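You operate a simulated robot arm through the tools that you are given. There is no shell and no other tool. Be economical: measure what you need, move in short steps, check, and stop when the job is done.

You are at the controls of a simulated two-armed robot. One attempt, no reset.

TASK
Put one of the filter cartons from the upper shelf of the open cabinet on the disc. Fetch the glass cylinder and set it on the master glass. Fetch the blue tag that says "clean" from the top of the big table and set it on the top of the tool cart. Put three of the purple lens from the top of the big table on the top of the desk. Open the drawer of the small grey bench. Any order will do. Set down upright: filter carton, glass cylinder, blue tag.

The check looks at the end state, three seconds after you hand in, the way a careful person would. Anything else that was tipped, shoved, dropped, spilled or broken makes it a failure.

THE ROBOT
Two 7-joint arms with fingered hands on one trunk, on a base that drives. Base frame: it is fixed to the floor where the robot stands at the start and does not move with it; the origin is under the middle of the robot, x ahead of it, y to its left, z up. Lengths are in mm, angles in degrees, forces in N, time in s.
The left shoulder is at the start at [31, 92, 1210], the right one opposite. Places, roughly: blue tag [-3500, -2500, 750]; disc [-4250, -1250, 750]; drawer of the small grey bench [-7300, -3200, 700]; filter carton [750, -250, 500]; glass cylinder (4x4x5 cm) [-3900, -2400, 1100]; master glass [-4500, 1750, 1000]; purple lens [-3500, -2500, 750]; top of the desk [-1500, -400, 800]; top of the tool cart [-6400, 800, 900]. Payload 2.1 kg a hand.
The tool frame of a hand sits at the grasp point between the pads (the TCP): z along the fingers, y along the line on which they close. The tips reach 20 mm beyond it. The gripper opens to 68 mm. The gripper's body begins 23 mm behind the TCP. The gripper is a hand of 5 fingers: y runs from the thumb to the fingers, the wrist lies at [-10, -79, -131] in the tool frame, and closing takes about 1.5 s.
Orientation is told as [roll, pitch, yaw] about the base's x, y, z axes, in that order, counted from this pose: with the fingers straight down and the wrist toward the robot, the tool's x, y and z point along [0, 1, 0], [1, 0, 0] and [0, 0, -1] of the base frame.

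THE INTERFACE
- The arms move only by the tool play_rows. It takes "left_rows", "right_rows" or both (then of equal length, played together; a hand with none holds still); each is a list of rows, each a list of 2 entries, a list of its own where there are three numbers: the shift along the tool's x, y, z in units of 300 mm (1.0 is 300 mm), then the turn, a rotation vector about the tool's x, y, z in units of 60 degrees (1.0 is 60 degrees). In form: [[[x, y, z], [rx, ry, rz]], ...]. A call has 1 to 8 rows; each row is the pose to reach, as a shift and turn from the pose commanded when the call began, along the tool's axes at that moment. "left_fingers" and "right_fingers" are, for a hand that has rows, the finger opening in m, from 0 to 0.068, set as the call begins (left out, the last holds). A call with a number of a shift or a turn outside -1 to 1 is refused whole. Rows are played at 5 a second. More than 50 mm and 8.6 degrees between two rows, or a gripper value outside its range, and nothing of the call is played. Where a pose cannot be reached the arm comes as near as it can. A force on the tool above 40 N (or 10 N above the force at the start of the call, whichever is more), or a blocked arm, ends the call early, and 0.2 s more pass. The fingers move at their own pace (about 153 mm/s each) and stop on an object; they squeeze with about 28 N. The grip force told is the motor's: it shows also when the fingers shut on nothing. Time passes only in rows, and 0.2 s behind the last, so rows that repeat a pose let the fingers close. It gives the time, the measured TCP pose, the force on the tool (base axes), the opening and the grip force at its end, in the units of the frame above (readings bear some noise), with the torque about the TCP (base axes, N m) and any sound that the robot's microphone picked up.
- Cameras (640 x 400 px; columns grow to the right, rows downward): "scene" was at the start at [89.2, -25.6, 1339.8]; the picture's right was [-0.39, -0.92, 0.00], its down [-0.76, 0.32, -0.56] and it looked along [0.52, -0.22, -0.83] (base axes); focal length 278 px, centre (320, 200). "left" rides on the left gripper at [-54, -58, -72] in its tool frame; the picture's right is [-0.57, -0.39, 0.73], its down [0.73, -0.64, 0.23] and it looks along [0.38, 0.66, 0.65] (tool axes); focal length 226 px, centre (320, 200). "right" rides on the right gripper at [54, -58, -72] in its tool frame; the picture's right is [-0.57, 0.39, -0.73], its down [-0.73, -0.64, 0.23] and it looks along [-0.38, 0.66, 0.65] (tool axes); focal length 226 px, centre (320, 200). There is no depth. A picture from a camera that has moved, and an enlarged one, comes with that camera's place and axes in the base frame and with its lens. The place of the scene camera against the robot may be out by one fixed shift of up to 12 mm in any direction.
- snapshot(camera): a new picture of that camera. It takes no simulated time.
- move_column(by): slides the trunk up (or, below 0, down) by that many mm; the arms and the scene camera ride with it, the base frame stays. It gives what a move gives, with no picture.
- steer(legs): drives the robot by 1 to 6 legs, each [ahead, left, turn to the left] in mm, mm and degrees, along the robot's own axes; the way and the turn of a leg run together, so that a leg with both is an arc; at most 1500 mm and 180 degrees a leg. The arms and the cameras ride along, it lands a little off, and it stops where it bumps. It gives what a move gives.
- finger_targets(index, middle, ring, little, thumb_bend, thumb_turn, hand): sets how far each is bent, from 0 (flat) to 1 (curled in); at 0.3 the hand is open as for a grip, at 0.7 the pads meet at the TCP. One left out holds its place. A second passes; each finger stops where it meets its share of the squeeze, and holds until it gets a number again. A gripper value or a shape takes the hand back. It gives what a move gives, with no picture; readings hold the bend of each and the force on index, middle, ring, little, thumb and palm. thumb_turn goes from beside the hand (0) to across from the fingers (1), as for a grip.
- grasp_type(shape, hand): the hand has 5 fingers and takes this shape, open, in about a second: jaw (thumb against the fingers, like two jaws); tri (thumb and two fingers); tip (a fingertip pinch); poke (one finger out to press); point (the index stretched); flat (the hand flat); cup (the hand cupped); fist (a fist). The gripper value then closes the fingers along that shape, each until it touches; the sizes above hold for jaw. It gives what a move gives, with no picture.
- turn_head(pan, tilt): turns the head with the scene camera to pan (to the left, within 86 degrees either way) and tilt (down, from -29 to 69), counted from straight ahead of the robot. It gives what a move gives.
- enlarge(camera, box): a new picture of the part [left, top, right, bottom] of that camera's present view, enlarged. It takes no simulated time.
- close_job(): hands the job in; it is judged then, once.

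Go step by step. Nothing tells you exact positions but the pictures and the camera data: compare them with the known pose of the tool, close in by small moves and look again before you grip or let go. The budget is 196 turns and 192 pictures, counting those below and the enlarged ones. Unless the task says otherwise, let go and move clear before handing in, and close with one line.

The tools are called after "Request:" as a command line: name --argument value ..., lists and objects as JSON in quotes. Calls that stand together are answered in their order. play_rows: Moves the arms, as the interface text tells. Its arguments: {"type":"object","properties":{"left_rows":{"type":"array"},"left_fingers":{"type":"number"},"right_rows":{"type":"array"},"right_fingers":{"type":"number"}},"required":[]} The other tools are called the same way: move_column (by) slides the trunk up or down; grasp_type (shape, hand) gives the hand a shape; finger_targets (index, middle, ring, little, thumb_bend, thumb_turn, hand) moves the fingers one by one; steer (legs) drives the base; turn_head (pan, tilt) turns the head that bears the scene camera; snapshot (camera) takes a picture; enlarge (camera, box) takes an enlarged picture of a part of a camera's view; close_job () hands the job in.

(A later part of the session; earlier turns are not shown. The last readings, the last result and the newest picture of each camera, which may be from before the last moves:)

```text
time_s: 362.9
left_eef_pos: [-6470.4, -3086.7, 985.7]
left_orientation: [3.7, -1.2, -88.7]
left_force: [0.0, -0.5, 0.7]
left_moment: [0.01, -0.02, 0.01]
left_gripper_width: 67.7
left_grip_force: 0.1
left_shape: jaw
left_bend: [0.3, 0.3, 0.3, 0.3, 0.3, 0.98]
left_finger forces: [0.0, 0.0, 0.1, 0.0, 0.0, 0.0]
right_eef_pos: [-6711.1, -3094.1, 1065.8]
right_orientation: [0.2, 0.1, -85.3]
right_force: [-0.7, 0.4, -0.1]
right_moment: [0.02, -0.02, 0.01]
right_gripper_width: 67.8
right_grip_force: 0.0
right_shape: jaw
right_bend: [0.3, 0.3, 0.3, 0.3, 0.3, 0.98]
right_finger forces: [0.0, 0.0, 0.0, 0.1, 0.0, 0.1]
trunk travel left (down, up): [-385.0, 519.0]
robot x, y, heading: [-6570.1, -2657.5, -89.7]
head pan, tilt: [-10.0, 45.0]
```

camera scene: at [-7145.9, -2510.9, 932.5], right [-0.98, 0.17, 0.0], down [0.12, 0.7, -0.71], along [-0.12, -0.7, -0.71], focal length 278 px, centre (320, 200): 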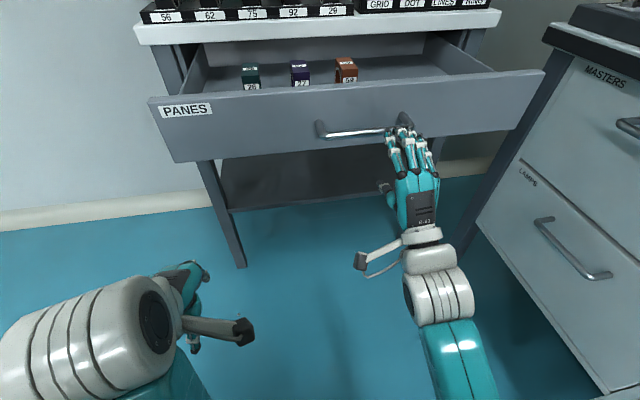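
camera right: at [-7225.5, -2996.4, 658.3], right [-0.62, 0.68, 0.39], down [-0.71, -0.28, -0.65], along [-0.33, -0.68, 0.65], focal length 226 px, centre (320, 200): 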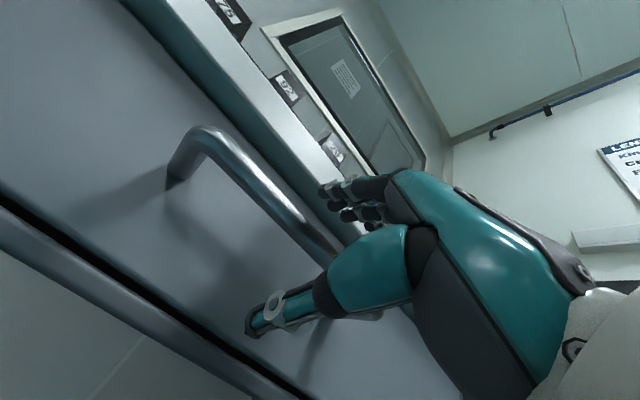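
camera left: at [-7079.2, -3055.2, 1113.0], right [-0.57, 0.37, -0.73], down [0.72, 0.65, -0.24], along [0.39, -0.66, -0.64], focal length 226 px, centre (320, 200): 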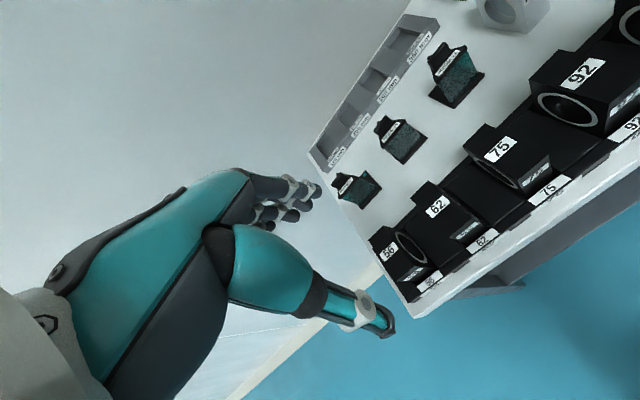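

Both hands point down again. I turn to face +y in the aisle, raise the trunk, and slide along behind the big table to the lenses.

Request:
move_column --by 220

Request:
play_rows --left_rows '[[[0, 0, 0], [0.02, -0.062, 0]], [[0, 0, 0], [0.02, -0.062, 0]]]'

Request:
steer --legs '[[140, 0, 0], [0, 0, 180], [-160, -1450, 0], [0, -1400, 0], [0, -370, 0]]'

Request:
turn_head --pan 0 --tilt 50

Request:
snapshot --camera "scene"

```text
time_s: 365.2
left_eef_pos: [-6470.8, -3086.4, 1204.7]
left_orientation: [3.6, -1.2, -88.7]
left_force: [-0.5, 0.1, 0.7]
left_moment: [-0.01, -0.05, 0.01]
left_gripper_width: 67.7
left_grip_force: 0.0
left_shape: jaw
left_bend: [0.3, 0.3, 0.3, 0.3, 0.3, 0.98]
left_finger forces: [0.1, 0.0, 0.0, 0.0, 0.0, 0.0]
right_eef_pos: [-6711.8, -3093.3, 1286.1]
right_orientation: [0.2, -0.1, -85.3]
right_force: [0.6, 1.6, -0.7]
right_moment: [-0.03, 0.02, 0.01]
right_gripper_width: 67.8
right_grip_force: 0.0
right_shape: jaw
right_bend: [0.3, 0.3, 0.3, 0.3, 0.3, 0.98]
right_finger forces: [0.1, 0.1, 0.1, 0.0, 0.1, 0.0]
trunk travel left (down, up): [-605.0, 299.0]
robot x, y, heading: [-6572.7, -2653.6, -89.4]
head pan, tilt: [-10.0, 45.0]
```

```text
time_s: 365.8
left_eef_pos: [-6471.0, -3085.2, 1206.4]
left_orientation: [-0.2, 0.2, -88.6]
left_force: [-0.5, 0.5, 0.1]
left_moment: [0.02, -0.01, 0.02]
left_gripper_width: 67.9
left_grip_force: 0.1
left_shape: jaw
left_bend: [0.3, 0.3, 0.3, 0.3, 0.3, 0.98]
left_finger forces: [0.0, 0.0, 0.1, 0.0, 0.1, 0.1]
right_eef_pos: [-6711.1, -3093.8, 1285.9]
right_orientation: [0.1, 0.0, -85.4]
right_force: [0.1, 0.4, 0.3]
right_moment: [-0.02, -0.01, 0.0]
right_gripper_width: 67.5
right_grip_force: 0.1
right_shape: jaw
right_bend: [0.3, 0.3, 0.3, 0.3, 0.3, 0.98]
right_finger forces: [0.0, 0.0, 0.0, 0.0, 0.0, 0.1]
trunk travel left (down, up): [-605.0, 299.0]
robot x, y, heading: [-6574.4, -2660.5, -89.8]
head pan, tilt: [-10.0, 45.0]
```

```text
time_s: 389.8
left_eef_pos: [-3453.3, -2519.2, 1205.2]
left_orientation: [-0.2, 0.0, 90.9]
left_force: [-0.6, 1.2, 0.0]
left_moment: [0.01, -0.02, 0.02]
left_gripper_width: 67.7
left_grip_force: 0.0
left_shape: jaw
left_bend: [0.3, 0.3, 0.3, 0.3, 0.3, 0.98]
left_finger forces: [0.0, 0.0, 0.0, 0.0, 0.0, 0.0]
right_eef_pos: [-3212.3, -2516.6, 1285.7]
right_orientation: [0.4, 0.1, 94.1]
right_force: [-0.1, 0.1, 0.4]
right_moment: [0.0, -0.01, 0.0]
right_gripper_width: 67.6
right_grip_force: 0.1
right_shape: jaw
right_bend: [0.3, 0.3, 0.3, 0.3, 0.3, 0.98]
right_finger forces: [0.0, 0.0, 0.0, 0.0, 0.0, 0.0]
trunk travel left (down, up): [-605.0, 299.0]
robot x, y, heading: [-3360.0, -2952.1, 89.9]
head pan, tilt: [-10.0, 45.0]
```

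```text
time_s: 390.5
left_eef_pos: [-3453.1, -2519.2, 1204.2]
left_orientation: [-0.1, -0.1, 90.8]
left_force: [-0.5, -0.4, 0.7]
left_moment: [-0.02, 0.01, 0.02]
left_gripper_width: 67.7
left_grip_force: 0.0
left_shape: jaw
left_bend: [0.3, 0.3, 0.3, 0.3, 0.3, 0.98]
left_finger forces: [0.1, 0.0, 0.0, 0.0, 0.0, 0.0]
right_eef_pos: [-3213.2, -2514.2, 1285.6]
right_orientation: [0.2, -0.1, 94.2]
right_force: [-1.1, 0.2, -0.3]
right_moment: [0.02, 0.01, 0.02]
right_gripper_width: 67.7
right_grip_force: 0.0
right_shape: jaw
right_bend: [0.3, 0.3, 0.3, 0.3, 0.3, 0.98]
right_finger forces: [0.0, 0.0, 0.1, 0.0, 0.0, 0.0]
trunk travel left (down, up): [-605.0, 299.0]
robot x, y, heading: [-3355.1, -2951.8, 89.9]
head pan, tilt: [0.0, 50.0]
```

```text
62 pictures are left
camera scene: at [-3358.4, -2855.3, 1502.6], right [1.0, 0.0, 0.0], down [0.0, -0.77, -0.64], along [0.0, 0.64, -0.77], focal length 278 px, centre (320, 200)
```

scene: 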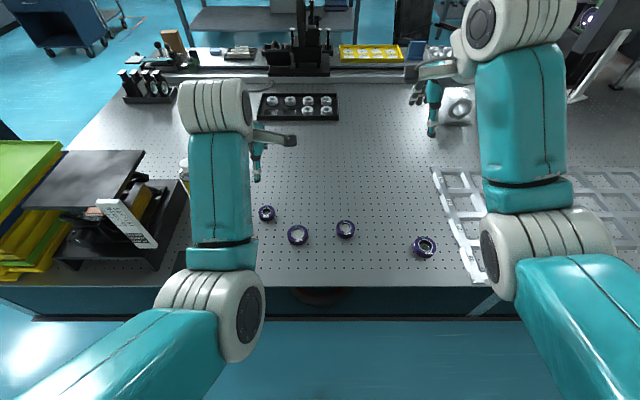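

Request:
enlarge --camera "scene" --box '[250, 180, 450, 280]'

```text
3.20 times, centred on (350, 230) of scene
camera zoom: at [-3358.4, -2855.3, 1502.6], right [1.0, 0.0, 0.0], down [0.0, -0.77, -0.64], along [0.0, 0.64, -0.77], focal length 890 px, centre (224, 104)
```

zoom: 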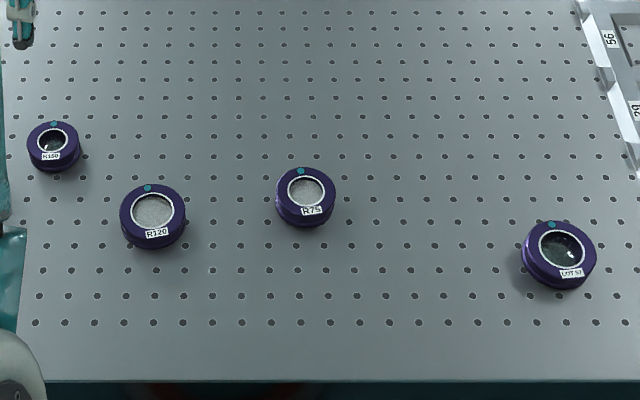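

Four purple lenses: R150 (-3522,-2339), R120 (-3423,-2415), R75 (-3283,-2395), LOT 57 (-3065,-2455). I take R75 with the right hand first.

Request:
steer --legs '[[120, 70, 0]]'

Request:
move_column --by -215

Request:
play_rows --right_rows '[[[0, 0, 0.13], [0, 0, 0.03]], [[0, 0, 0.27], [0, 0, 0.068]], [[0, 0, 0.42], [0, 0, 0.068]], [[0, 0, 0.55], [0, 0, 0.068]], [[0, 0, 0.63], [0, 0, 0.068]], [[0, 0, 0.63], [0, 0, 0.068]]]'

Request:
snapshot --camera "right"

Request:
snapshot --camera "scene"

```text
time_s: 391.8
left_eef_pos: [-3525.0, -2400.2, 1204.9]
left_orientation: [-0.2, 0.0, 90.9]
left_force: [0.3, 0.2, -0.1]
left_moment: [0.04, -0.01, 0.0]
left_gripper_width: 68.1
left_grip_force: 0.0
left_shape: jaw
left_bend: [0.3, 0.3, 0.3, 0.3, 0.3, 0.98]
left_finger forces: [0.0, 0.0, 0.0, 0.0, 0.0, 0.0]
right_eef_pos: [-3283.8, -2394.4, 1286.7]
right_orientation: [0.1, 0.0, 94.1]
right_force: [-0.1, 0.4, -0.2]
right_moment: [-0.01, -0.03, -0.02]
right_gripper_width: 67.6
right_grip_force: 0.0
right_shape: jaw
right_bend: [0.3, 0.3, 0.3, 0.3, 0.3, 0.98]
right_finger forces: [0.1, 0.1, 0.0, 0.0, 0.1, 0.1]
trunk travel left (down, up): [-605.0, 299.0]
robot x, y, heading: [-3425.2, -2830.1, 89.9]
head pan, tilt: [0.0, 50.0]
```

```text
time_s: 394.1
left_eef_pos: [-3523.1, -2400.0, 988.5]
left_orientation: [-0.1, -0.1, 90.9]
left_force: [-0.4, -0.1, 0.4]
left_moment: [-0.03, 0.01, 0.0]
left_gripper_width: 68.0
left_grip_force: 0.0
left_shape: jaw
left_bend: [0.3, 0.3, 0.3, 0.3, 0.3, 0.98]
left_finger forces: [0.1, 0.0, 0.0, 0.0, 0.0, 0.1]
right_eef_pos: [-3284.2, -2396.0, 1071.9]
right_orientation: [0.2, 0.0, 94.1]
right_force: [0.7, -0.1, 0.5]
right_moment: [0.01, 0.04, -0.02]
right_gripper_width: 68.0
right_grip_force: 0.0
right_shape: jaw
right_bend: [0.3, 0.3, 0.3, 0.3, 0.3, 0.98]
right_finger forces: [0.1, 0.0, 0.1, 0.1, 0.0, 0.0]
trunk travel left (down, up): [-390.0, 514.0]
robot x, y, heading: [-3430.4, -2827.9, 90.0]
head pan, tilt: [0.0, 50.0]
```

```text
time_s: 395.5
left_eef_pos: [-3524.8, -2400.2, 990.6]
left_orientation: [-0.1, -0.1, 90.9]
left_force: [-0.4, 0.8, 0.7]
left_moment: [0.0, -0.03, 0.01]
left_gripper_width: 68.0
left_grip_force: 0.1
left_shape: jaw
left_bend: [0.3, 0.3, 0.3, 0.3, 0.3, 0.98]
left_finger forces: [0.0, 0.0, 0.1, 0.1, 0.0, 0.0]
right_eef_pos: [-3283.8, -2394.5, 880.9]
right_orientation: [0.2, 0.0, 90.0]
right_force: [0.5, 0.5, 0.9]
right_moment: [0.03, 0.02, -0.02]
right_gripper_width: 68.0
right_grip_force: 0.0
right_shape: jaw
right_bend: [0.3, 0.3, 0.3, 0.3, 0.3, 0.98]
right_finger forces: [0.0, 0.1, 0.0, 0.0, 0.0, 0.1]
trunk travel left (down, up): [-390.0, 514.0]
robot x, y, heading: [-3430.5, -2828.7, 90.2]
head pan, tilt: [0.0, 50.0]
```

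```text
60 pictures are left
camera right: at [-3338.5, -2453.9, 954.0], right [0.57, 0.39, 0.73], down [0.73, -0.64, -0.23], along [0.37, 0.66, -0.65], focal length 226 px, centre (320, 200)
```

right: 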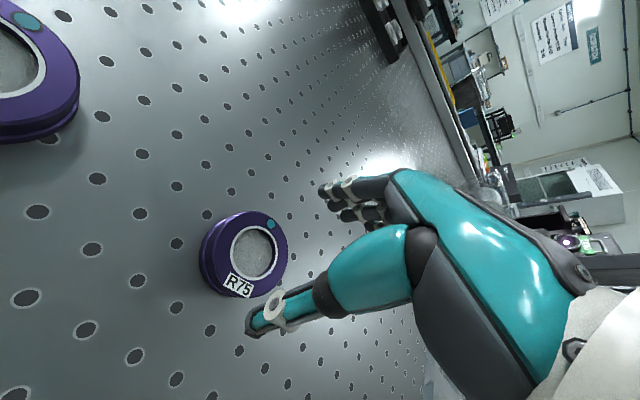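

```text
59 pictures are left
camera scene: at [-3428.9, -2718.9, 1286.8], right [1.0, 0.0, 0.0], down [0.0, -0.77, -0.64], along [0.0, 0.64, -0.77], focal length 278 px, centre (320, 200)
```

scene: 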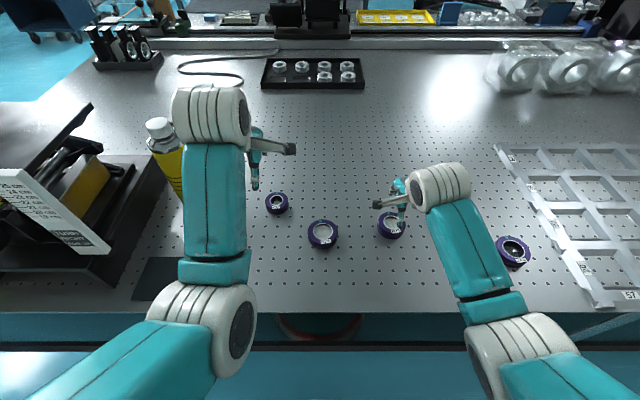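

Request:
play_rows --right_rows '[[[0, -0.012, 0.05], [0, 0, 0]], [[0, -0.012, 0.1], [0, 0, 0]], [[0, -0.012, 0.15], [0, 0, 0]], [[0, -0.012, 0.19], [0, 0, 0]], [[0, -0.012, 0.19], [0, 0, 0]]]'

Request:
snapshot --camera "right"

```text
time_s: 396.7
left_eef_pos: [-3524.3, -2400.6, 989.8]
left_orientation: [-0.1, 0.0, 90.9]
left_force: [-0.4, -0.1, -0.1]
left_moment: [-0.03, 0.03, -0.01]
left_gripper_width: 67.7
left_grip_force: 0.0
left_shape: jaw
left_bend: [0.3, 0.3, 0.3, 0.3, 0.3, 0.98]
left_finger forces: [0.0, 0.0, 0.0, 0.0, 0.1, 0.0]
right_eef_pos: [-3284.0, -2399.7, 825.7]
right_orientation: [0.1, 0.0, 90.0]
right_force: [0.0, -0.4, 0.1]
right_moment: [0.02, 0.0, -0.02]
right_gripper_width: 67.7
right_grip_force: 0.1
right_shape: jaw
right_bend: [0.3, 0.3, 0.3, 0.3, 0.3, 0.98]
right_finger forces: [0.3, 0.1, 0.0, 0.0, 0.0, 0.0]
trunk travel left (down, up): [-390.0, 514.0]
robot x, y, heading: [-3425.4, -2828.2, 89.9]
head pan, tilt: [0.0, 50.0]
```

```text
58 pictures are left
camera right: at [-3339.0, -2457.7, 897.2], right [0.57, 0.39, 0.73], down [0.73, -0.64, -0.23], along [0.37, 0.66, -0.65], focal length 226 px, centre (320, 200)
```

right: 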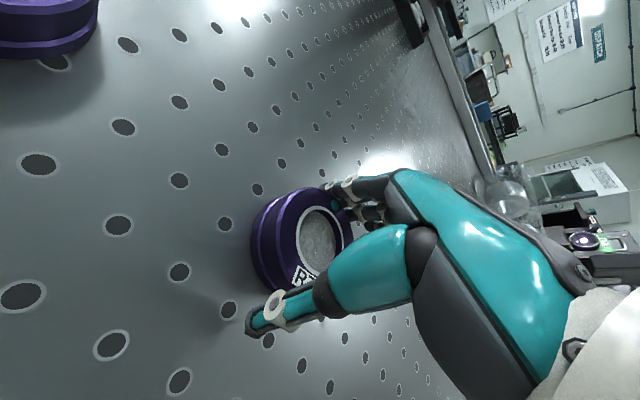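

Request:
play_rows --right_rows '[[[0, 0, 0], [0, 0, 0]], [[0, 0, 0], [0, 0, 0]], [[0, 0, 0], [0, 0, 0]], [[0, 0, 0], [0, 0, 0]], [[0, 0, 0], [0, 0, 0]], [[0, 0, 0], [0, 0, 0]], [[0, 0, 0], [0, 0, 0]], [[0, 0, 0], [0, 0, 0]]]' --right_fingers 0.03

Request:
play_rows --right_rows '[[[0, 0, -0.08], [0, 0, 0]], [[0, 0, -0.2], [0, 0, 0]], [[0, 0, -0.35], [0, 0, 0]], [[0, 0, -0.5], [0, 0, 0]], [[0, 0, -0.6], [0, 0, 0]], [[0, 0, -0.6], [0, 0, 0]]]'

Request:
snapshot --camera "right"

```text
time_s: 398.5
left_eef_pos: [-3525.1, -2400.5, 991.6]
left_orientation: [-0.2, 0.0, 90.9]
left_force: [-0.1, 0.2, -0.9]
left_moment: [0.0, -0.01, 0.05]
left_gripper_width: 67.8
left_grip_force: 0.2
left_shape: jaw
left_bend: [0.3, 0.3, 0.3, 0.3, 0.3, 0.98]
left_finger forces: [0.1, 0.1, 0.1, 0.0, 0.0, 0.1]
right_eef_pos: [-3284.8, -2399.0, 825.0]
right_orientation: [0.3, 0.0, 90.0]
right_force: [-0.3, 0.1, 0.1]
right_moment: [0.0, 0.06, 0.0]
right_gripper_width: 47.9
right_grip_force: 28.3
right_shape: jaw
right_bend: [0.27, 0.37, 0.38, 0.41, 0.6, 0.98]
right_finger forces: [13.5, 7.8, 3.5, 0.0, 24.9, 0.1]
trunk travel left (down, up): [-390.0, 514.0]
robot x, y, heading: [-3427.4, -2829.6, 89.9]
head pan, tilt: [0.0, 50.0]
```

```text
time_s: 399.9
left_eef_pos: [-3523.1, -2400.3, 989.9]
left_orientation: [-0.2, 0.1, 90.9]
left_force: [1.2, -0.5, 0.0]
left_moment: [0.02, -0.01, 0.01]
left_gripper_width: 67.6
left_grip_force: 0.1
left_shape: jaw
left_bend: [0.3, 0.3, 0.3, 0.3, 0.3, 0.98]
left_finger forces: [0.0, 0.0, 0.0, 0.1, 0.1, 0.1]
right_eef_pos: [-3280.6, -2400.0, 1006.1]
right_orientation: [0.1, 0.0, 90.0]
right_force: [0.4, -0.5, -0.8]
right_moment: [0.03, 0.0, -0.01]
right_gripper_width: 47.5
right_grip_force: 27.9
right_shape: jaw
right_bend: [0.27, 0.37, 0.38, 0.41, 0.6, 0.98]
right_finger forces: [13.5, 7.8, 3.7, 0.1, 24.9, 0.0]
trunk travel left (down, up): [-390.0, 514.0]
robot x, y, heading: [-3426.3, -2826.9, 90.1]
head pan, tilt: [0.0, 50.0]
```

```text
57 pictures are left
camera right: at [-3336.9, -2458.3, 1077.7], right [0.57, 0.39, 0.73], down [0.73, -0.64, -0.23], along [0.37, 0.66, -0.65], focal length 226 px, centre (320, 200)
```

right: 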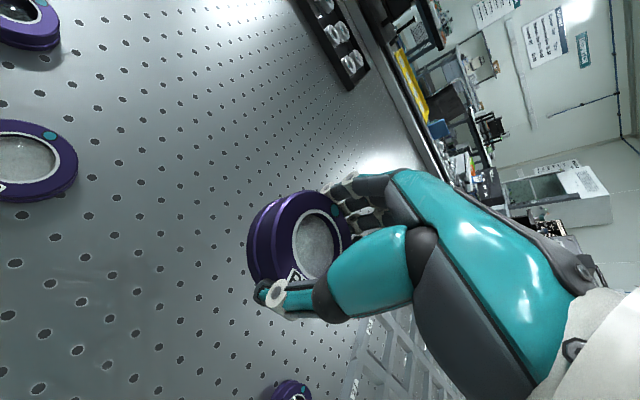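

R75 is held. Now R120 with the left hand.

Request:
steer --legs '[[0, -100, 0]]'

Request:
play_rows --left_rows '[[[0, -0.03, 0.12], [0, 0, 0]], [[0, -0.05, 0.25], [0, 0, 0]], [[0, -0.05, 0.37], [0, 0, 0]], [[0, -0.05, 0.37], [0, 0, 0]]]'

Request:
snapshot --camera "left"

Request:
snapshot --camera "scene"

```text
time_s: 401.1
left_eef_pos: [-3424.2, -2400.4, 989.2]
left_orientation: [-0.2, 0.0, 90.9]
left_force: [-0.7, -0.2, -0.7]
left_moment: [0.03, 0.04, -0.01]
left_gripper_width: 67.7
left_grip_force: 0.2
left_shape: jaw
left_bend: [0.3, 0.3, 0.3, 0.3, 0.3, 0.98]
left_finger forces: [0.1, 0.0, 0.0, 0.0, 0.1, 0.2]
right_eef_pos: [-3180.3, -2399.6, 1005.5]
right_orientation: [0.1, 0.0, 90.1]
right_force: [0.3, -0.3, -1.0]
right_moment: [-0.03, 0.02, -0.01]
right_gripper_width: 47.1
right_grip_force: 28.1
right_shape: jaw
right_bend: [0.27, 0.37, 0.38, 0.41, 0.6, 0.98]
right_finger forces: [13.6, 7.9, 3.8, 0.0, 24.8, 0.0]
trunk travel left (down, up): [-390.0, 514.0]
robot x, y, heading: [-3325.5, -2826.4, 89.7]
head pan, tilt: [0.0, 50.0]
```

```text
time_s: 402.1
left_eef_pos: [-3423.5, -2416.0, 877.8]
left_orientation: [-0.1, 0.0, 90.9]
left_force: [0.1, 0.0, -0.4]
left_moment: [-0.03, 0.0, -0.03]
left_gripper_width: 67.9
left_grip_force: 0.1
left_shape: jaw
left_bend: [0.3, 0.3, 0.3, 0.3, 0.3, 0.98]
left_finger forces: [0.0, 0.0, 0.0, 0.0, 0.0, 0.0]
right_eef_pos: [-3182.0, -2398.7, 1005.7]
right_orientation: [0.2, -0.1, 90.1]
right_force: [0.7, 0.0, -0.9]
right_moment: [-0.02, 0.02, -0.01]
right_gripper_width: 46.9
right_grip_force: 27.9
right_shape: jaw
right_bend: [0.27, 0.37, 0.38, 0.41, 0.6, 0.98]
right_finger forces: [13.5, 7.8, 3.7, 0.0, 24.9, 0.0]
trunk travel left (down, up): [-390.0, 514.0]
robot x, y, heading: [-3326.0, -2831.4, 90.1]
head pan, tilt: [0.0, 50.0]
```

```text
56 pictures are left
camera left: at [-3368.2, -2474.5, 951.1], right [0.57, -0.38, -0.73], down [-0.72, -0.65, -0.23], along [-0.39, 0.66, -0.65], focal length 226 px, centre (320, 200)
```

left: 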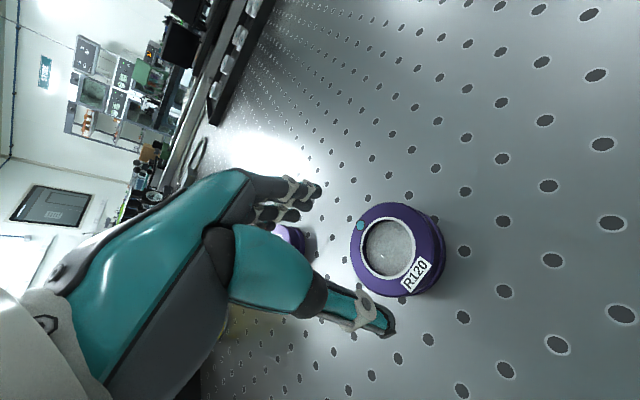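

```text
55 pictures are left
camera scene: at [-3328.5, -2718.9, 1286.8], right [1.0, 0.0, 0.0], down [0.0, -0.77, -0.64], along [0.0, 0.64, -0.77], focal length 278 px, centre (320, 200)
```

scene: 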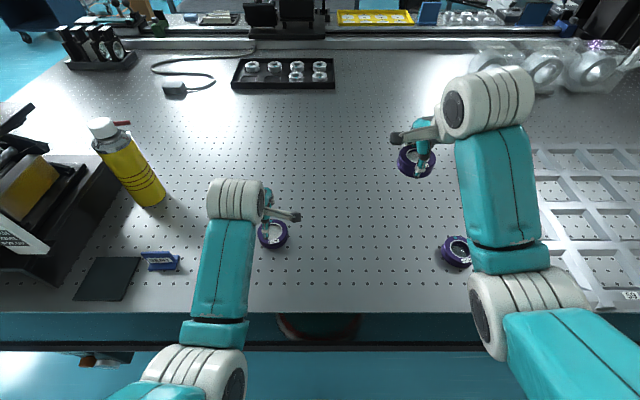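

Request:
play_rows --left_rows '[[[-0.013, -0.01, 0.05], [0, 0, 0]], [[-0.013, -0.01, 0.1], [0, 0, 0]], [[-0.013, -0.01, 0.14], [0, 0, 0]], [[-0.013, -0.01, 0.175], [0, 0, 0]], [[-0.013, -0.01, 0.175], [0, 0, 0]]]'

Request:
snapshot --camera "left"

```text
time_s: 403.3
left_eef_pos: [-3418.9, -2419.6, 826.3]
left_orientation: [0.0, 0.1, 90.9]
left_force: [-0.6, -0.7, 1.0]
left_moment: [0.01, 0.01, -0.01]
left_gripper_width: 68.0
left_grip_force: 0.1
left_shape: jaw
left_bend: [0.29, 0.3, 0.3, 0.3, 0.3, 0.98]
left_finger forces: [1.0, 0.1, 0.0, 0.0, 0.0, 0.0]
right_eef_pos: [-3181.9, -2399.7, 1006.2]
right_orientation: [0.2, 0.0, 90.1]
right_force: [0.1, 0.1, -1.1]
right_moment: [-0.01, -0.01, 0.01]
right_gripper_width: 46.9
right_grip_force: 28.3
right_shape: jaw
right_bend: [0.27, 0.37, 0.38, 0.41, 0.6, 0.98]
right_finger forces: [13.6, 7.8, 3.7, 0.1, 24.8, 0.0]
trunk travel left (down, up): [-390.0, 514.0]
robot x, y, heading: [-3328.9, -2829.9, 90.1]
head pan, tilt: [0.0, 50.0]
```

```text
54 pictures are left
camera left: at [-3364.2, -2476.5, 899.2], right [0.57, -0.38, -0.73], down [-0.72, -0.65, -0.23], along [-0.39, 0.66, -0.65], focal length 226 px, centre (320, 200)
```

left: 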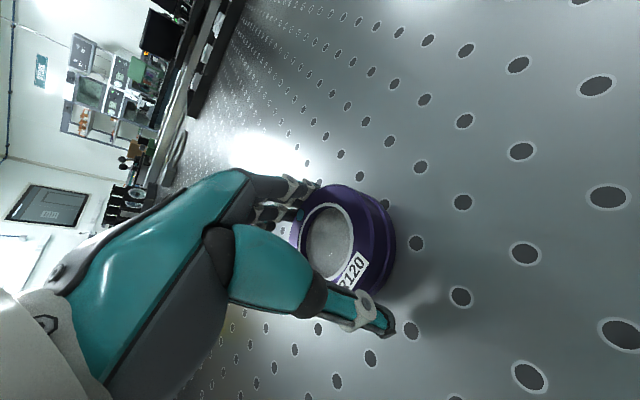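

Request:
play_rows --left_rows '[[[0, 0, 0], [0, 0, 0]], [[0, 0, 0], [0, 0, 0]], [[0, 0, 0], [0, 0, 0]], [[0, 0, 0], [0, 0, 0]], [[0, 0, 0], [0, 0, 0]], [[0, 0, 0], [0, 0, 0]], [[0, 0, 0], [0, 0, 0]], [[0, 0, 0], [0, 0, 0]]]' --left_fingers 0.03

Request:
play_rows --left_rows '[[[0, 0, -0.08], [0, 0, 0]], [[0, 0, -0.2], [0, 0, 0]], [[0, 0, -0.35], [0, 0, 0]], [[0, 0, -0.5], [0, 0, 0]], [[0, 0, -0.55], [0, 0, 0]], [[0, 0, -0.55], [0, 0, 0]]]'

Request:
snapshot --camera "left"

```text
time_s: 405.1
left_eef_pos: [-3419.2, -2418.1, 827.1]
left_orientation: [0.0, 0.0, 90.9]
left_force: [1.0, -0.2, -0.8]
left_moment: [0.0, -0.01, 0.01]
left_gripper_width: 53.2
left_grip_force: 27.8
left_shape: jaw
left_bend: [0.26, 0.34, 0.35, 0.43, 0.52, 0.98]
left_finger forces: [13.7, 7.3, 3.6, 0.0, 24.7, 0.0]
right_eef_pos: [-3181.4, -2399.0, 1006.0]
right_orientation: [0.2, 0.1, 90.1]
right_force: [1.2, -0.4, -0.6]
right_moment: [-0.05, -0.01, -0.03]
right_gripper_width: 47.0
right_grip_force: 27.8
right_shape: jaw
right_bend: [0.27, 0.37, 0.38, 0.41, 0.6, 0.98]
right_finger forces: [13.6, 7.8, 3.7, 0.0, 24.8, 0.1]
trunk travel left (down, up): [-390.0, 514.0]
robot x, y, heading: [-3329.6, -2824.6, 90.0]
head pan, tilt: [0.0, 50.0]
```

```text
time_s: 406.5
left_eef_pos: [-3421.1, -2418.1, 991.7]
left_orientation: [-0.1, 0.0, 90.8]
left_force: [-0.6, 0.3, -0.3]
left_moment: [0.0, -0.01, 0.0]
left_gripper_width: 53.0
left_grip_force: 27.7
left_shape: jaw
left_bend: [0.26, 0.35, 0.35, 0.43, 0.53, 0.98]
left_finger forces: [13.7, 7.4, 3.7, 0.1, 24.6, 0.1]
right_eef_pos: [-3180.6, -2399.6, 1005.3]
right_orientation: [0.1, 0.0, 90.2]
right_force: [-0.9, 0.2, -0.3]
right_moment: [0.04, 0.0, -0.01]
right_gripper_width: 47.4
right_grip_force: 27.5
right_shape: jaw
right_bend: [0.27, 0.37, 0.38, 0.41, 0.6, 0.98]
right_finger forces: [13.6, 7.8, 3.7, 0.0, 24.8, 0.0]
trunk travel left (down, up): [-390.0, 514.0]
robot x, y, heading: [-3327.0, -2824.8, 89.9]
head pan, tilt: [0.0, 50.0]
```

```text
53 pictures are left
camera left: at [-3364.7, -2476.2, 1064.2], right [0.57, -0.38, -0.73], down [-0.72, -0.65, -0.23], along [-0.39, 0.66, -0.65], focal length 226 px, centre (320, 200)
```

left: 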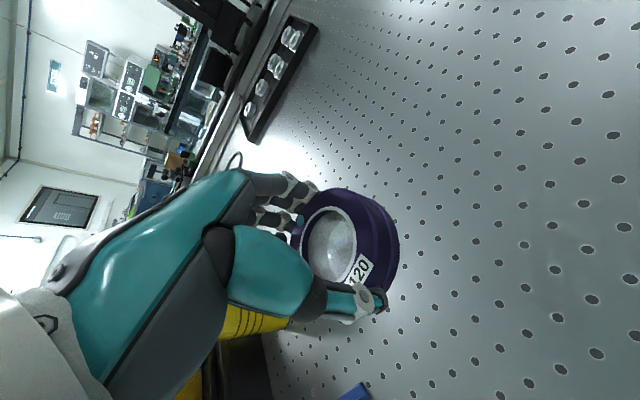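

Both lenses are held. I raise, back into the aisle and go right (+x) around the end of the big table toward the desk.

Request:
move_column --by 170

Request:
steer --legs '[[-190, 0, 0], [0, -1450, 0]]'

Request:
turn_head --pan -70 --tilt 25

Request:
snapshot --camera "scene"

```text
time_s: 408.4
left_eef_pos: [-3419.6, -2417.8, 1162.1]
left_orientation: [-0.1, 0.0, 90.9]
left_force: [0.2, 0.8, -0.6]
left_moment: [-0.03, 0.0, -0.02]
left_gripper_width: 53.0
left_grip_force: 28.3
left_shape: jaw
left_bend: [0.26, 0.35, 0.35, 0.43, 0.53, 0.98]
left_finger forces: [13.8, 7.4, 3.7, 0.0, 24.6, 0.0]
right_eef_pos: [-3181.4, -2399.1, 1175.9]
right_orientation: [0.2, 0.1, 90.1]
right_force: [0.1, 0.1, -0.6]
right_moment: [0.01, 0.01, 0.01]
right_gripper_width: 47.4
right_grip_force: 28.8
right_shape: jaw
right_bend: [0.27, 0.37, 0.38, 0.41, 0.6, 0.98]
right_finger forces: [13.6, 7.8, 3.7, 0.0, 24.8, 0.0]
trunk travel left (down, up): [-560.0, 344.0]
robot x, y, heading: [-3326.2, -2827.5, 90.2]
head pan, tilt: [0.0, 50.0]
```

```text
time_s: 416.7
left_eef_pos: [-1976.6, -2607.4, 1161.7]
left_orientation: [-0.1, -0.1, 91.1]
left_force: [-0.4, 0.4, -1.2]
left_moment: [0.04, -0.01, 0.03]
left_gripper_width: 52.8
left_grip_force: 28.0
left_shape: jaw
left_bend: [0.26, 0.35, 0.35, 0.43, 0.53, 0.98]
left_finger forces: [13.8, 7.4, 3.8, 0.1, 24.6, 0.1]
right_eef_pos: [-1740.3, -2587.6, 1175.2]
right_orientation: [0.2, 0.0, 90.2]
right_force: [0.0, -0.4, -0.4]
right_moment: [-0.02, 0.04, 0.01]
right_gripper_width: 47.2
right_grip_force: 28.0
right_shape: jaw
right_bend: [0.27, 0.37, 0.38, 0.41, 0.61, 0.98]
right_finger forces: [13.6, 7.7, 3.8, 0.0, 24.7, 0.1]
trunk travel left (down, up): [-560.0, 344.0]
robot x, y, heading: [-1882.8, -3020.1, 90.1]
head pan, tilt: [0.0, 50.0]
```

```text
time_s: 418.1
left_eef_pos: [-1976.2, -2607.6, 1160.7]
left_orientation: [-0.1, 0.0, 91.2]
left_force: [0.6, 0.3, -0.9]
left_moment: [0.02, -0.04, 0.01]
left_gripper_width: 53.1
left_grip_force: 27.6
left_shape: jaw
left_bend: [0.26, 0.35, 0.35, 0.43, 0.53, 0.98]
left_finger forces: [13.8, 7.4, 3.7, 0.1, 24.7, 0.0]
right_eef_pos: [-1739.1, -2587.4, 1175.1]
right_orientation: [0.1, -0.1, 90.3]
right_force: [0.0, 0.3, -1.0]
right_moment: [-0.02, -0.01, 0.01]
right_gripper_width: 47.1
right_grip_force: 28.3
right_shape: jaw
right_bend: [0.27, 0.37, 0.38, 0.41, 0.61, 0.98]
right_finger forces: [13.6, 7.8, 3.8, 0.1, 24.8, 0.0]
trunk travel left (down, up): [-560.0, 344.0]
robot x, y, heading: [-1883.6, -3015.8, 89.8]
head pan, tilt: [-70.0, 25.0]
```

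```text
52 pictures are left
camera scene: at [-1798.7, -2966.8, 1494.9], right [0.35, -0.94, 0.0], down [-0.4, -0.15, -0.91], along [0.85, 0.31, -0.42], focal length 278 px, centre (320, 200)
```

scene: 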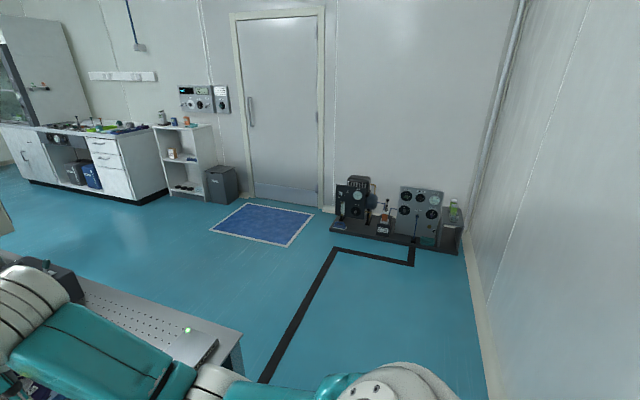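

Request:
steer --legs '[[0, -1380, 0], [1400, 0, 0], [1380, 0, 0], [0, 0, 90]]'

Request:
turn_head --pan 0 --tilt 30

Request:
snapshot --camera "scene"

```text
time_s: 442.0
left_eef_pos: [-957.0, -310.8, 1161.3]
left_orientation: [-0.1, 0.0, -178.4]
left_force: [0.4, 0.2, -1.2]
left_moment: [-0.03, 0.01, -0.03]
left_gripper_width: 52.6
left_grip_force: 28.0
left_shape: jaw
left_bend: [0.27, 0.35, 0.35, 0.43, 0.53, 0.98]
left_finger forces: [13.7, 7.2, 3.8, 0.0, 24.3, 0.1]
right_eef_pos: [-977.4, -72.4, 1175.2]
right_orientation: [0.2, 0.1, -179.3]
right_force: [-0.1, 0.4, -0.9]
right_moment: [-0.04, -0.04, 0.02]
right_gripper_width: 46.7
right_grip_force: 27.9
right_shape: jaw
right_bend: [0.27, 0.37, 0.38, 0.41, 0.61, 0.98]
right_finger forces: [13.5, 7.6, 3.9, 0.1, 24.4, 0.0]
trunk travel left (down, up): [-560.0, 344.0]
robot x, y, heading: [-547.4, -212.5, -179.3]
head pan, tilt: [-70.0, 25.0]
```

```text
time_s: 443.4
left_eef_pos: [-956.4, -310.3, 1161.5]
left_orientation: [-0.1, 0.0, -178.6]
left_force: [-0.5, 0.0, -1.2]
left_moment: [-0.02, 0.01, 0.02]
left_gripper_width: 52.8
left_grip_force: 28.0
left_shape: jaw
left_bend: [0.27, 0.35, 0.35, 0.43, 0.53, 0.98]
left_finger forces: [13.7, 7.4, 3.8, 0.0, 24.3, 0.0]
right_eef_pos: [-977.5, -72.8, 1174.5]
right_orientation: [0.2, 0.0, -179.3]
right_force: [0.0, 0.1, -1.0]
right_moment: [-0.02, 0.01, -0.03]
right_gripper_width: 46.4
right_grip_force: 28.1
right_shape: jaw
right_bend: [0.27, 0.37, 0.38, 0.41, 0.61, 0.98]
right_finger forces: [13.6, 7.7, 3.8, 0.0, 24.4, 0.1]
trunk travel left (down, up): [-560.0, 344.0]
robot x, y, heading: [-546.4, -213.8, -179.2]
head pan, tilt: [0.0, 30.0]
```

```text
51 pictures are left
camera scene: at [-655.4, -213.1, 1487.0], right [-0.01, 1.0, 0.0], down [0.5, 0.01, -0.87], along [-0.87, -0.01, -0.5], focal length 278 px, centre (320, 200)
```

scene: 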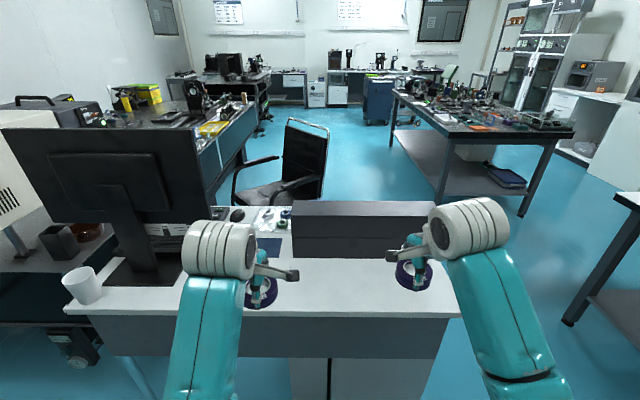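

The desk top is about z≈730 with front edge x≈-1258; a free strip lies in front of the grey box (x -1260..-1510, y -320..+250). I move in over it and lower.

Request:
steer --legs '[[385, -45, 0]]'

Request:
move_column --by -330

Request:
snapshot --camera "scene"

Request:
snapshot --camera "left"

Request:
snapshot --camera "right"

```text
time_s: 445.8
left_eef_pos: [-1341.2, -270.2, 1161.0]
left_orientation: [0.0, 0.1, -178.4]
left_force: [0.7, 0.4, -0.2]
left_moment: [0.01, 0.02, -0.01]
left_gripper_width: 52.6
left_grip_force: 27.8
left_shape: jaw
left_bend: [0.27, 0.35, 0.35, 0.43, 0.53, 0.98]
left_finger forces: [13.7, 7.3, 3.7, 0.0, 24.3, 0.1]
right_eef_pos: [-1363.5, -32.3, 1176.0]
right_orientation: [0.2, 0.1, -179.3]
right_force: [-0.1, -0.2, -0.4]
right_moment: [0.05, 0.02, 0.0]
right_gripper_width: 46.8
right_grip_force: 28.3
right_shape: jaw
right_bend: [0.27, 0.37, 0.38, 0.41, 0.61, 0.98]
right_finger forces: [13.5, 7.7, 3.8, 0.1, 24.5, 0.0]
trunk travel left (down, up): [-560.0, 344.0]
robot x, y, heading: [-930.9, -170.1, -179.2]
head pan, tilt: [0.0, 30.0]
```

```text
time_s: 449.1
left_eef_pos: [-1341.3, -270.3, 832.2]
left_orientation: [0.0, 0.0, -178.4]
left_force: [0.5, 0.5, -1.0]
left_moment: [0.01, -0.02, 0.01]
left_gripper_width: 52.7
left_grip_force: 27.9
left_shape: jaw
left_bend: [0.27, 0.35, 0.35, 0.43, 0.53, 0.98]
left_finger forces: [13.6, 7.3, 3.8, 0.0, 24.3, 0.0]
right_eef_pos: [-1363.1, -31.9, 844.8]
right_orientation: [0.2, 0.0, -179.2]
right_force: [0.2, 0.4, -1.1]
right_moment: [-0.01, 0.0, 0.01]
right_gripper_width: 46.7
right_grip_force: 28.0
right_shape: jaw
right_bend: [0.27, 0.37, 0.38, 0.41, 0.61, 0.98]
right_finger forces: [13.5, 7.7, 3.7, 0.0, 24.5, 0.0]
trunk travel left (down, up): [-230.0, 674.0]
robot x, y, heading: [-932.2, -173.4, -179.6]
head pan, tilt: [0.0, 30.0]
```

```text
50 pictures are left
camera scene: at [-1080.1, -173.0, 1154.8], right [-0.01, 1.0, 0.0], down [0.5, 0.01, -0.87], along [-0.87, -0.01, -0.5], focal length 278 px, centre (320, 200)
```

scene: 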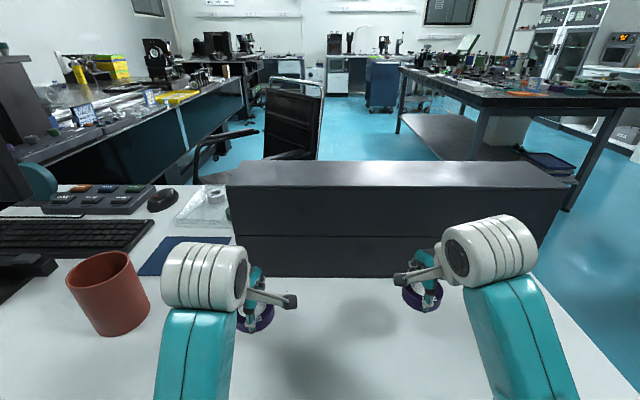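

```text
49 pictures are left
camera left: at [-1285.1, -214.8, 904.2], right [0.37, 0.58, -0.73], down [0.66, -0.71, -0.23], along [-0.65, -0.39, -0.65], focal length 226 px, centre (320, 200)
```

left: 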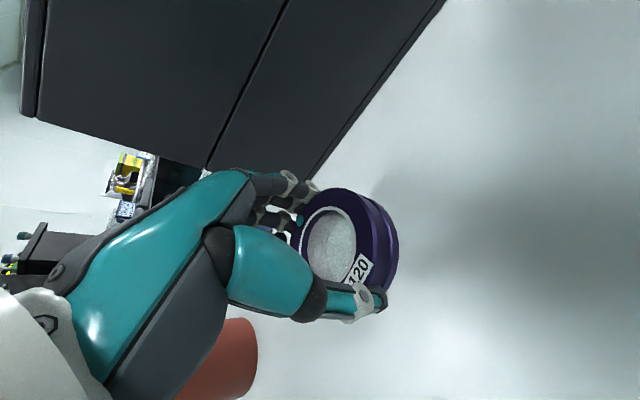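

```text
48 pictures are left
camera right: at [-1305.2, -86.0, 917.4], right [-0.39, 0.56, 0.73], down [0.63, 0.74, -0.23], along [-0.67, 0.37, -0.65], focal length 226 px, centre (320, 200)
```

right: 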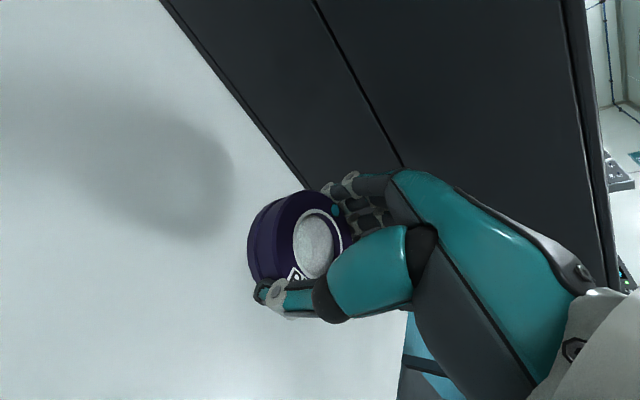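

Request:
move_column --by -62

Request:
move_column --by -7

Request:
move_column --by -6

Request:
snapshot --camera "left"

```text
time_s: 449.9
left_eef_pos: [-1342.8, -269.6, 779.2]
left_orientation: [-0.3, -1.5, -178.3]
left_force: [1.7, -0.3, 21.6]
left_moment: [-0.04, 0.01, -0.01]
left_gripper_width: 49.0
left_grip_force: 28.0
left_shape: jaw
left_bend: [0.26, 0.34, 0.35, 0.43, 0.54, 0.98]
left_finger forces: [13.5, 7.5, 4.5, 0.1, 26.0, 0.1]
right_eef_pos: [-1361.2, -32.7, 786.8]
right_orientation: [0.3, 0.0, -179.4]
right_force: [-0.2, 0.2, -0.5]
right_moment: [0.03, 0.01, 0.04]
right_gripper_width: 46.5
right_grip_force: 28.2
right_shape: jaw
right_bend: [0.27, 0.37, 0.38, 0.41, 0.61, 0.98]
right_finger forces: [13.5, 7.6, 3.9, 0.0, 24.4, 0.0]
trunk travel left (down, up): [-173.0, 731.0]
robot x, y, heading: [-932.6, -171.2, -179.6]
head pan, tilt: [0.0, 30.0]
stopped: the force on the tool passed its limit at 71 N (the readings are from after the stop); the commanded pose is now the measured one
```

```text
time_s: 450.3
left_eef_pos: [-1344.5, -269.8, 780.6]
left_orientation: [-0.4, -2.1, -178.4]
left_force: [4.7, 0.1, 19.5]
left_moment: [0.01, -0.07, -0.02]
left_gripper_width: 48.7
left_grip_force: 28.3
left_shape: jaw
left_bend: [0.27, 0.35, 0.36, 0.43, 0.54, 0.98]
left_finger forces: [13.0, 6.8, 4.4, 0.0, 27.6, 0.0]
right_eef_pos: [-1362.1, -32.5, 785.2]
right_orientation: [0.3, 0.1, -179.3]
right_force: [0.8, -0.2, -0.2]
right_moment: [-0.04, 0.03, 0.03]
right_gripper_width: 46.4
right_grip_force: 28.7
right_shape: jaw
right_bend: [0.27, 0.37, 0.38, 0.41, 0.61, 0.98]
right_finger forces: [13.5, 7.8, 3.8, 0.1, 24.6, 0.0]
trunk travel left (down, up): [-171.0, 733.0]
robot x, y, heading: [-930.6, -171.2, -179.4]
head pan, tilt: [0.0, 30.0]
stopped: the force on the tool passed its limit at 52 N (the readings are from after the stop); the commanded pose is now the measured one
```

```text
time_s: 450.6
left_eef_pos: [-1344.5, -270.0, 780.6]
left_orientation: [-0.5, -2.4, -178.3]
left_force: [3.6, 0.8, 17.6]
left_moment: [0.05, -0.19, -0.04]
left_gripper_width: 48.7
left_grip_force: 28.2
left_shape: jaw
left_bend: [0.27, 0.35, 0.36, 0.43, 0.54, 0.98]
left_finger forces: [13.1, 7.0, 4.5, 0.0, 27.8, 0.0]
right_eef_pos: [-1362.5, -31.4, 784.6]
right_orientation: [0.3, -0.1, -179.3]
right_force: [1.9, 0.5, 5.7]
right_moment: [0.01, -0.07, 0.01]
right_gripper_width: 46.2
right_grip_force: 28.1
right_shape: jaw
right_bend: [0.27, 0.37, 0.38, 0.41, 0.61, 0.97]
right_finger forces: [13.6, 7.9, 4.0, 0.0, 26.4, 0.1]
trunk travel left (down, up): [-169.0, 735.0]
robot x, y, heading: [-936.2, -173.6, -179.4]
head pan, tilt: [0.0, 30.0]
stopped: the force on the tool passed its limit at 49 N (the readings are from after the stop); the commanded pose is now the measured one
```

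```text
47 pictures are left
camera left: at [-1284.9, -214.6, 850.6], right [0.34, 0.58, -0.74], down [0.65, -0.71, -0.26], along [-0.68, -0.39, -0.62], focal length 226 px, centre (320, 200)
```

left: 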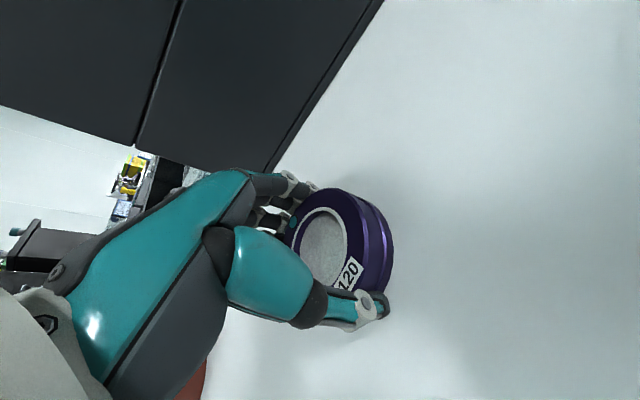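

Both lenses touch the desk. I relieve slightly and open both hands.

Request:
move_column --by 2

Request:
play_rows --left_rows '[[[0, 0, 0], [0, 0, 0]], [[0, 0, 0], [0, 0, 0]], [[0, 0, 0], [0, 0, 0]], [[0, 0, 0], [0, 0, 0]], [[0, 0, 0], [0, 0, 0]], [[0, 0, 0], [0, 0, 0]]]' --right_rows '[[[0, 0, 0], [0, 0, 0]], [[0, 0, 0], [0, 0, 0]], [[0, 0, 0], [0, 0, 0]], [[0, 0, 0], [0, 0, 0]], [[0, 0, 0], [0, 0, 0]], [[0, 0, 0], [0, 0, 0]]]' --left_fingers 0.068 --right_fingers 0.068

Request:
move_column --by 150

Request:
snapshot --camera "scene"

```text
time_s: 451.1
left_eef_pos: [-1345.4, -268.6, 781.5]
left_orientation: [-0.5, -2.2, -178.3]
left_force: [4.5, 0.6, 10.4]
left_moment: [-0.01, -0.07, -0.03]
left_gripper_width: 48.7
left_grip_force: 27.8
left_shape: jaw
left_bend: [0.27, 0.35, 0.36, 0.43, 0.54, 0.98]
left_finger forces: [13.4, 7.0, 4.2, 0.1, 27.0, 0.0]
right_eef_pos: [-1363.1, -32.3, 785.1]
right_orientation: [0.3, 0.1, -179.4]
right_force: [0.3, -0.6, -2.1]
right_moment: [-0.01, -0.01, -0.01]
right_gripper_width: 46.1
right_grip_force: 28.4
right_shape: jaw
right_bend: [0.27, 0.37, 0.39, 0.41, 0.61, 0.97]
right_finger forces: [14.4, 8.0, 3.9, 0.0, 25.7, 0.0]
trunk travel left (down, up): [-171.0, 733.0]
robot x, y, heading: [-933.2, -172.4, -179.4]
head pan, tilt: [0.0, 30.0]
```

```text
time_s: 452.6
left_eef_pos: [-1345.8, -269.9, 781.2]
left_orientation: [-0.6, -2.2, -178.3]
left_force: [0.3, -0.2, -0.3]
left_moment: [0.0, -0.01, -0.01]
left_gripper_width: 68.0
left_grip_force: 0.1
left_shape: jaw
left_bend: [0.3, 0.3, 0.3, 0.3, 0.3, 0.98]
left_finger forces: [0.1, 0.0, 0.0, 0.0, 0.2, 0.0]
right_eef_pos: [-1362.6, -31.5, 784.5]
right_orientation: [0.3, 0.1, -179.3]
right_force: [0.6, -0.1, 0.0]
right_moment: [-0.02, -0.01, 0.0]
right_gripper_width: 67.6
right_grip_force: 0.1
right_shape: jaw
right_bend: [0.3, 0.3, 0.3, 0.3, 0.3, 0.98]
right_finger forces: [0.1, 0.0, 0.0, 0.0, 0.0, 0.1]
trunk travel left (down, up): [-171.0, 733.0]
robot x, y, heading: [-934.5, -173.7, -179.0]
head pan, tilt: [0.0, 30.0]
```

```text
time_s: 454.3
left_eef_pos: [-1345.5, -269.7, 930.5]
left_orientation: [-0.4, -2.2, -178.3]
left_force: [0.4, -0.2, -0.1]
left_moment: [0.0, -0.01, -0.01]
left_gripper_width: 67.8
left_grip_force: 0.0
left_shape: jaw
left_bend: [0.3, 0.3, 0.3, 0.3, 0.3, 0.98]
left_finger forces: [0.1, 0.0, 0.0, 0.0, 0.0, 0.0]
right_eef_pos: [-1363.4, -32.2, 935.3]
right_orientation: [0.4, 0.0, -179.3]
right_force: [1.0, -0.6, 0.7]
right_moment: [0.03, 0.0, -0.01]
right_gripper_width: 67.7
right_grip_force: 0.0
right_shape: jaw
right_bend: [0.3, 0.3, 0.3, 0.3, 0.3, 0.98]
right_finger forces: [0.0, 0.0, 0.0, 0.1, 0.1, 0.1]
trunk travel left (down, up): [-321.0, 583.0]
robot x, y, heading: [-935.6, -174.4, -179.5]
head pan, tilt: [0.0, 30.0]
```

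```text
46 pictures are left
camera scene: at [-1064.3, -172.8, 1246.6], right [-0.01, 1.0, 0.0], down [0.5, 0.01, -0.87], along [-0.87, -0.01, -0.5], focal length 278 px, centre (320, 200)
```

scene: 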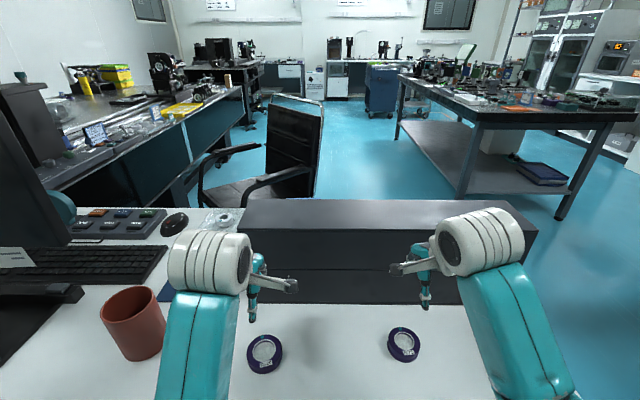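

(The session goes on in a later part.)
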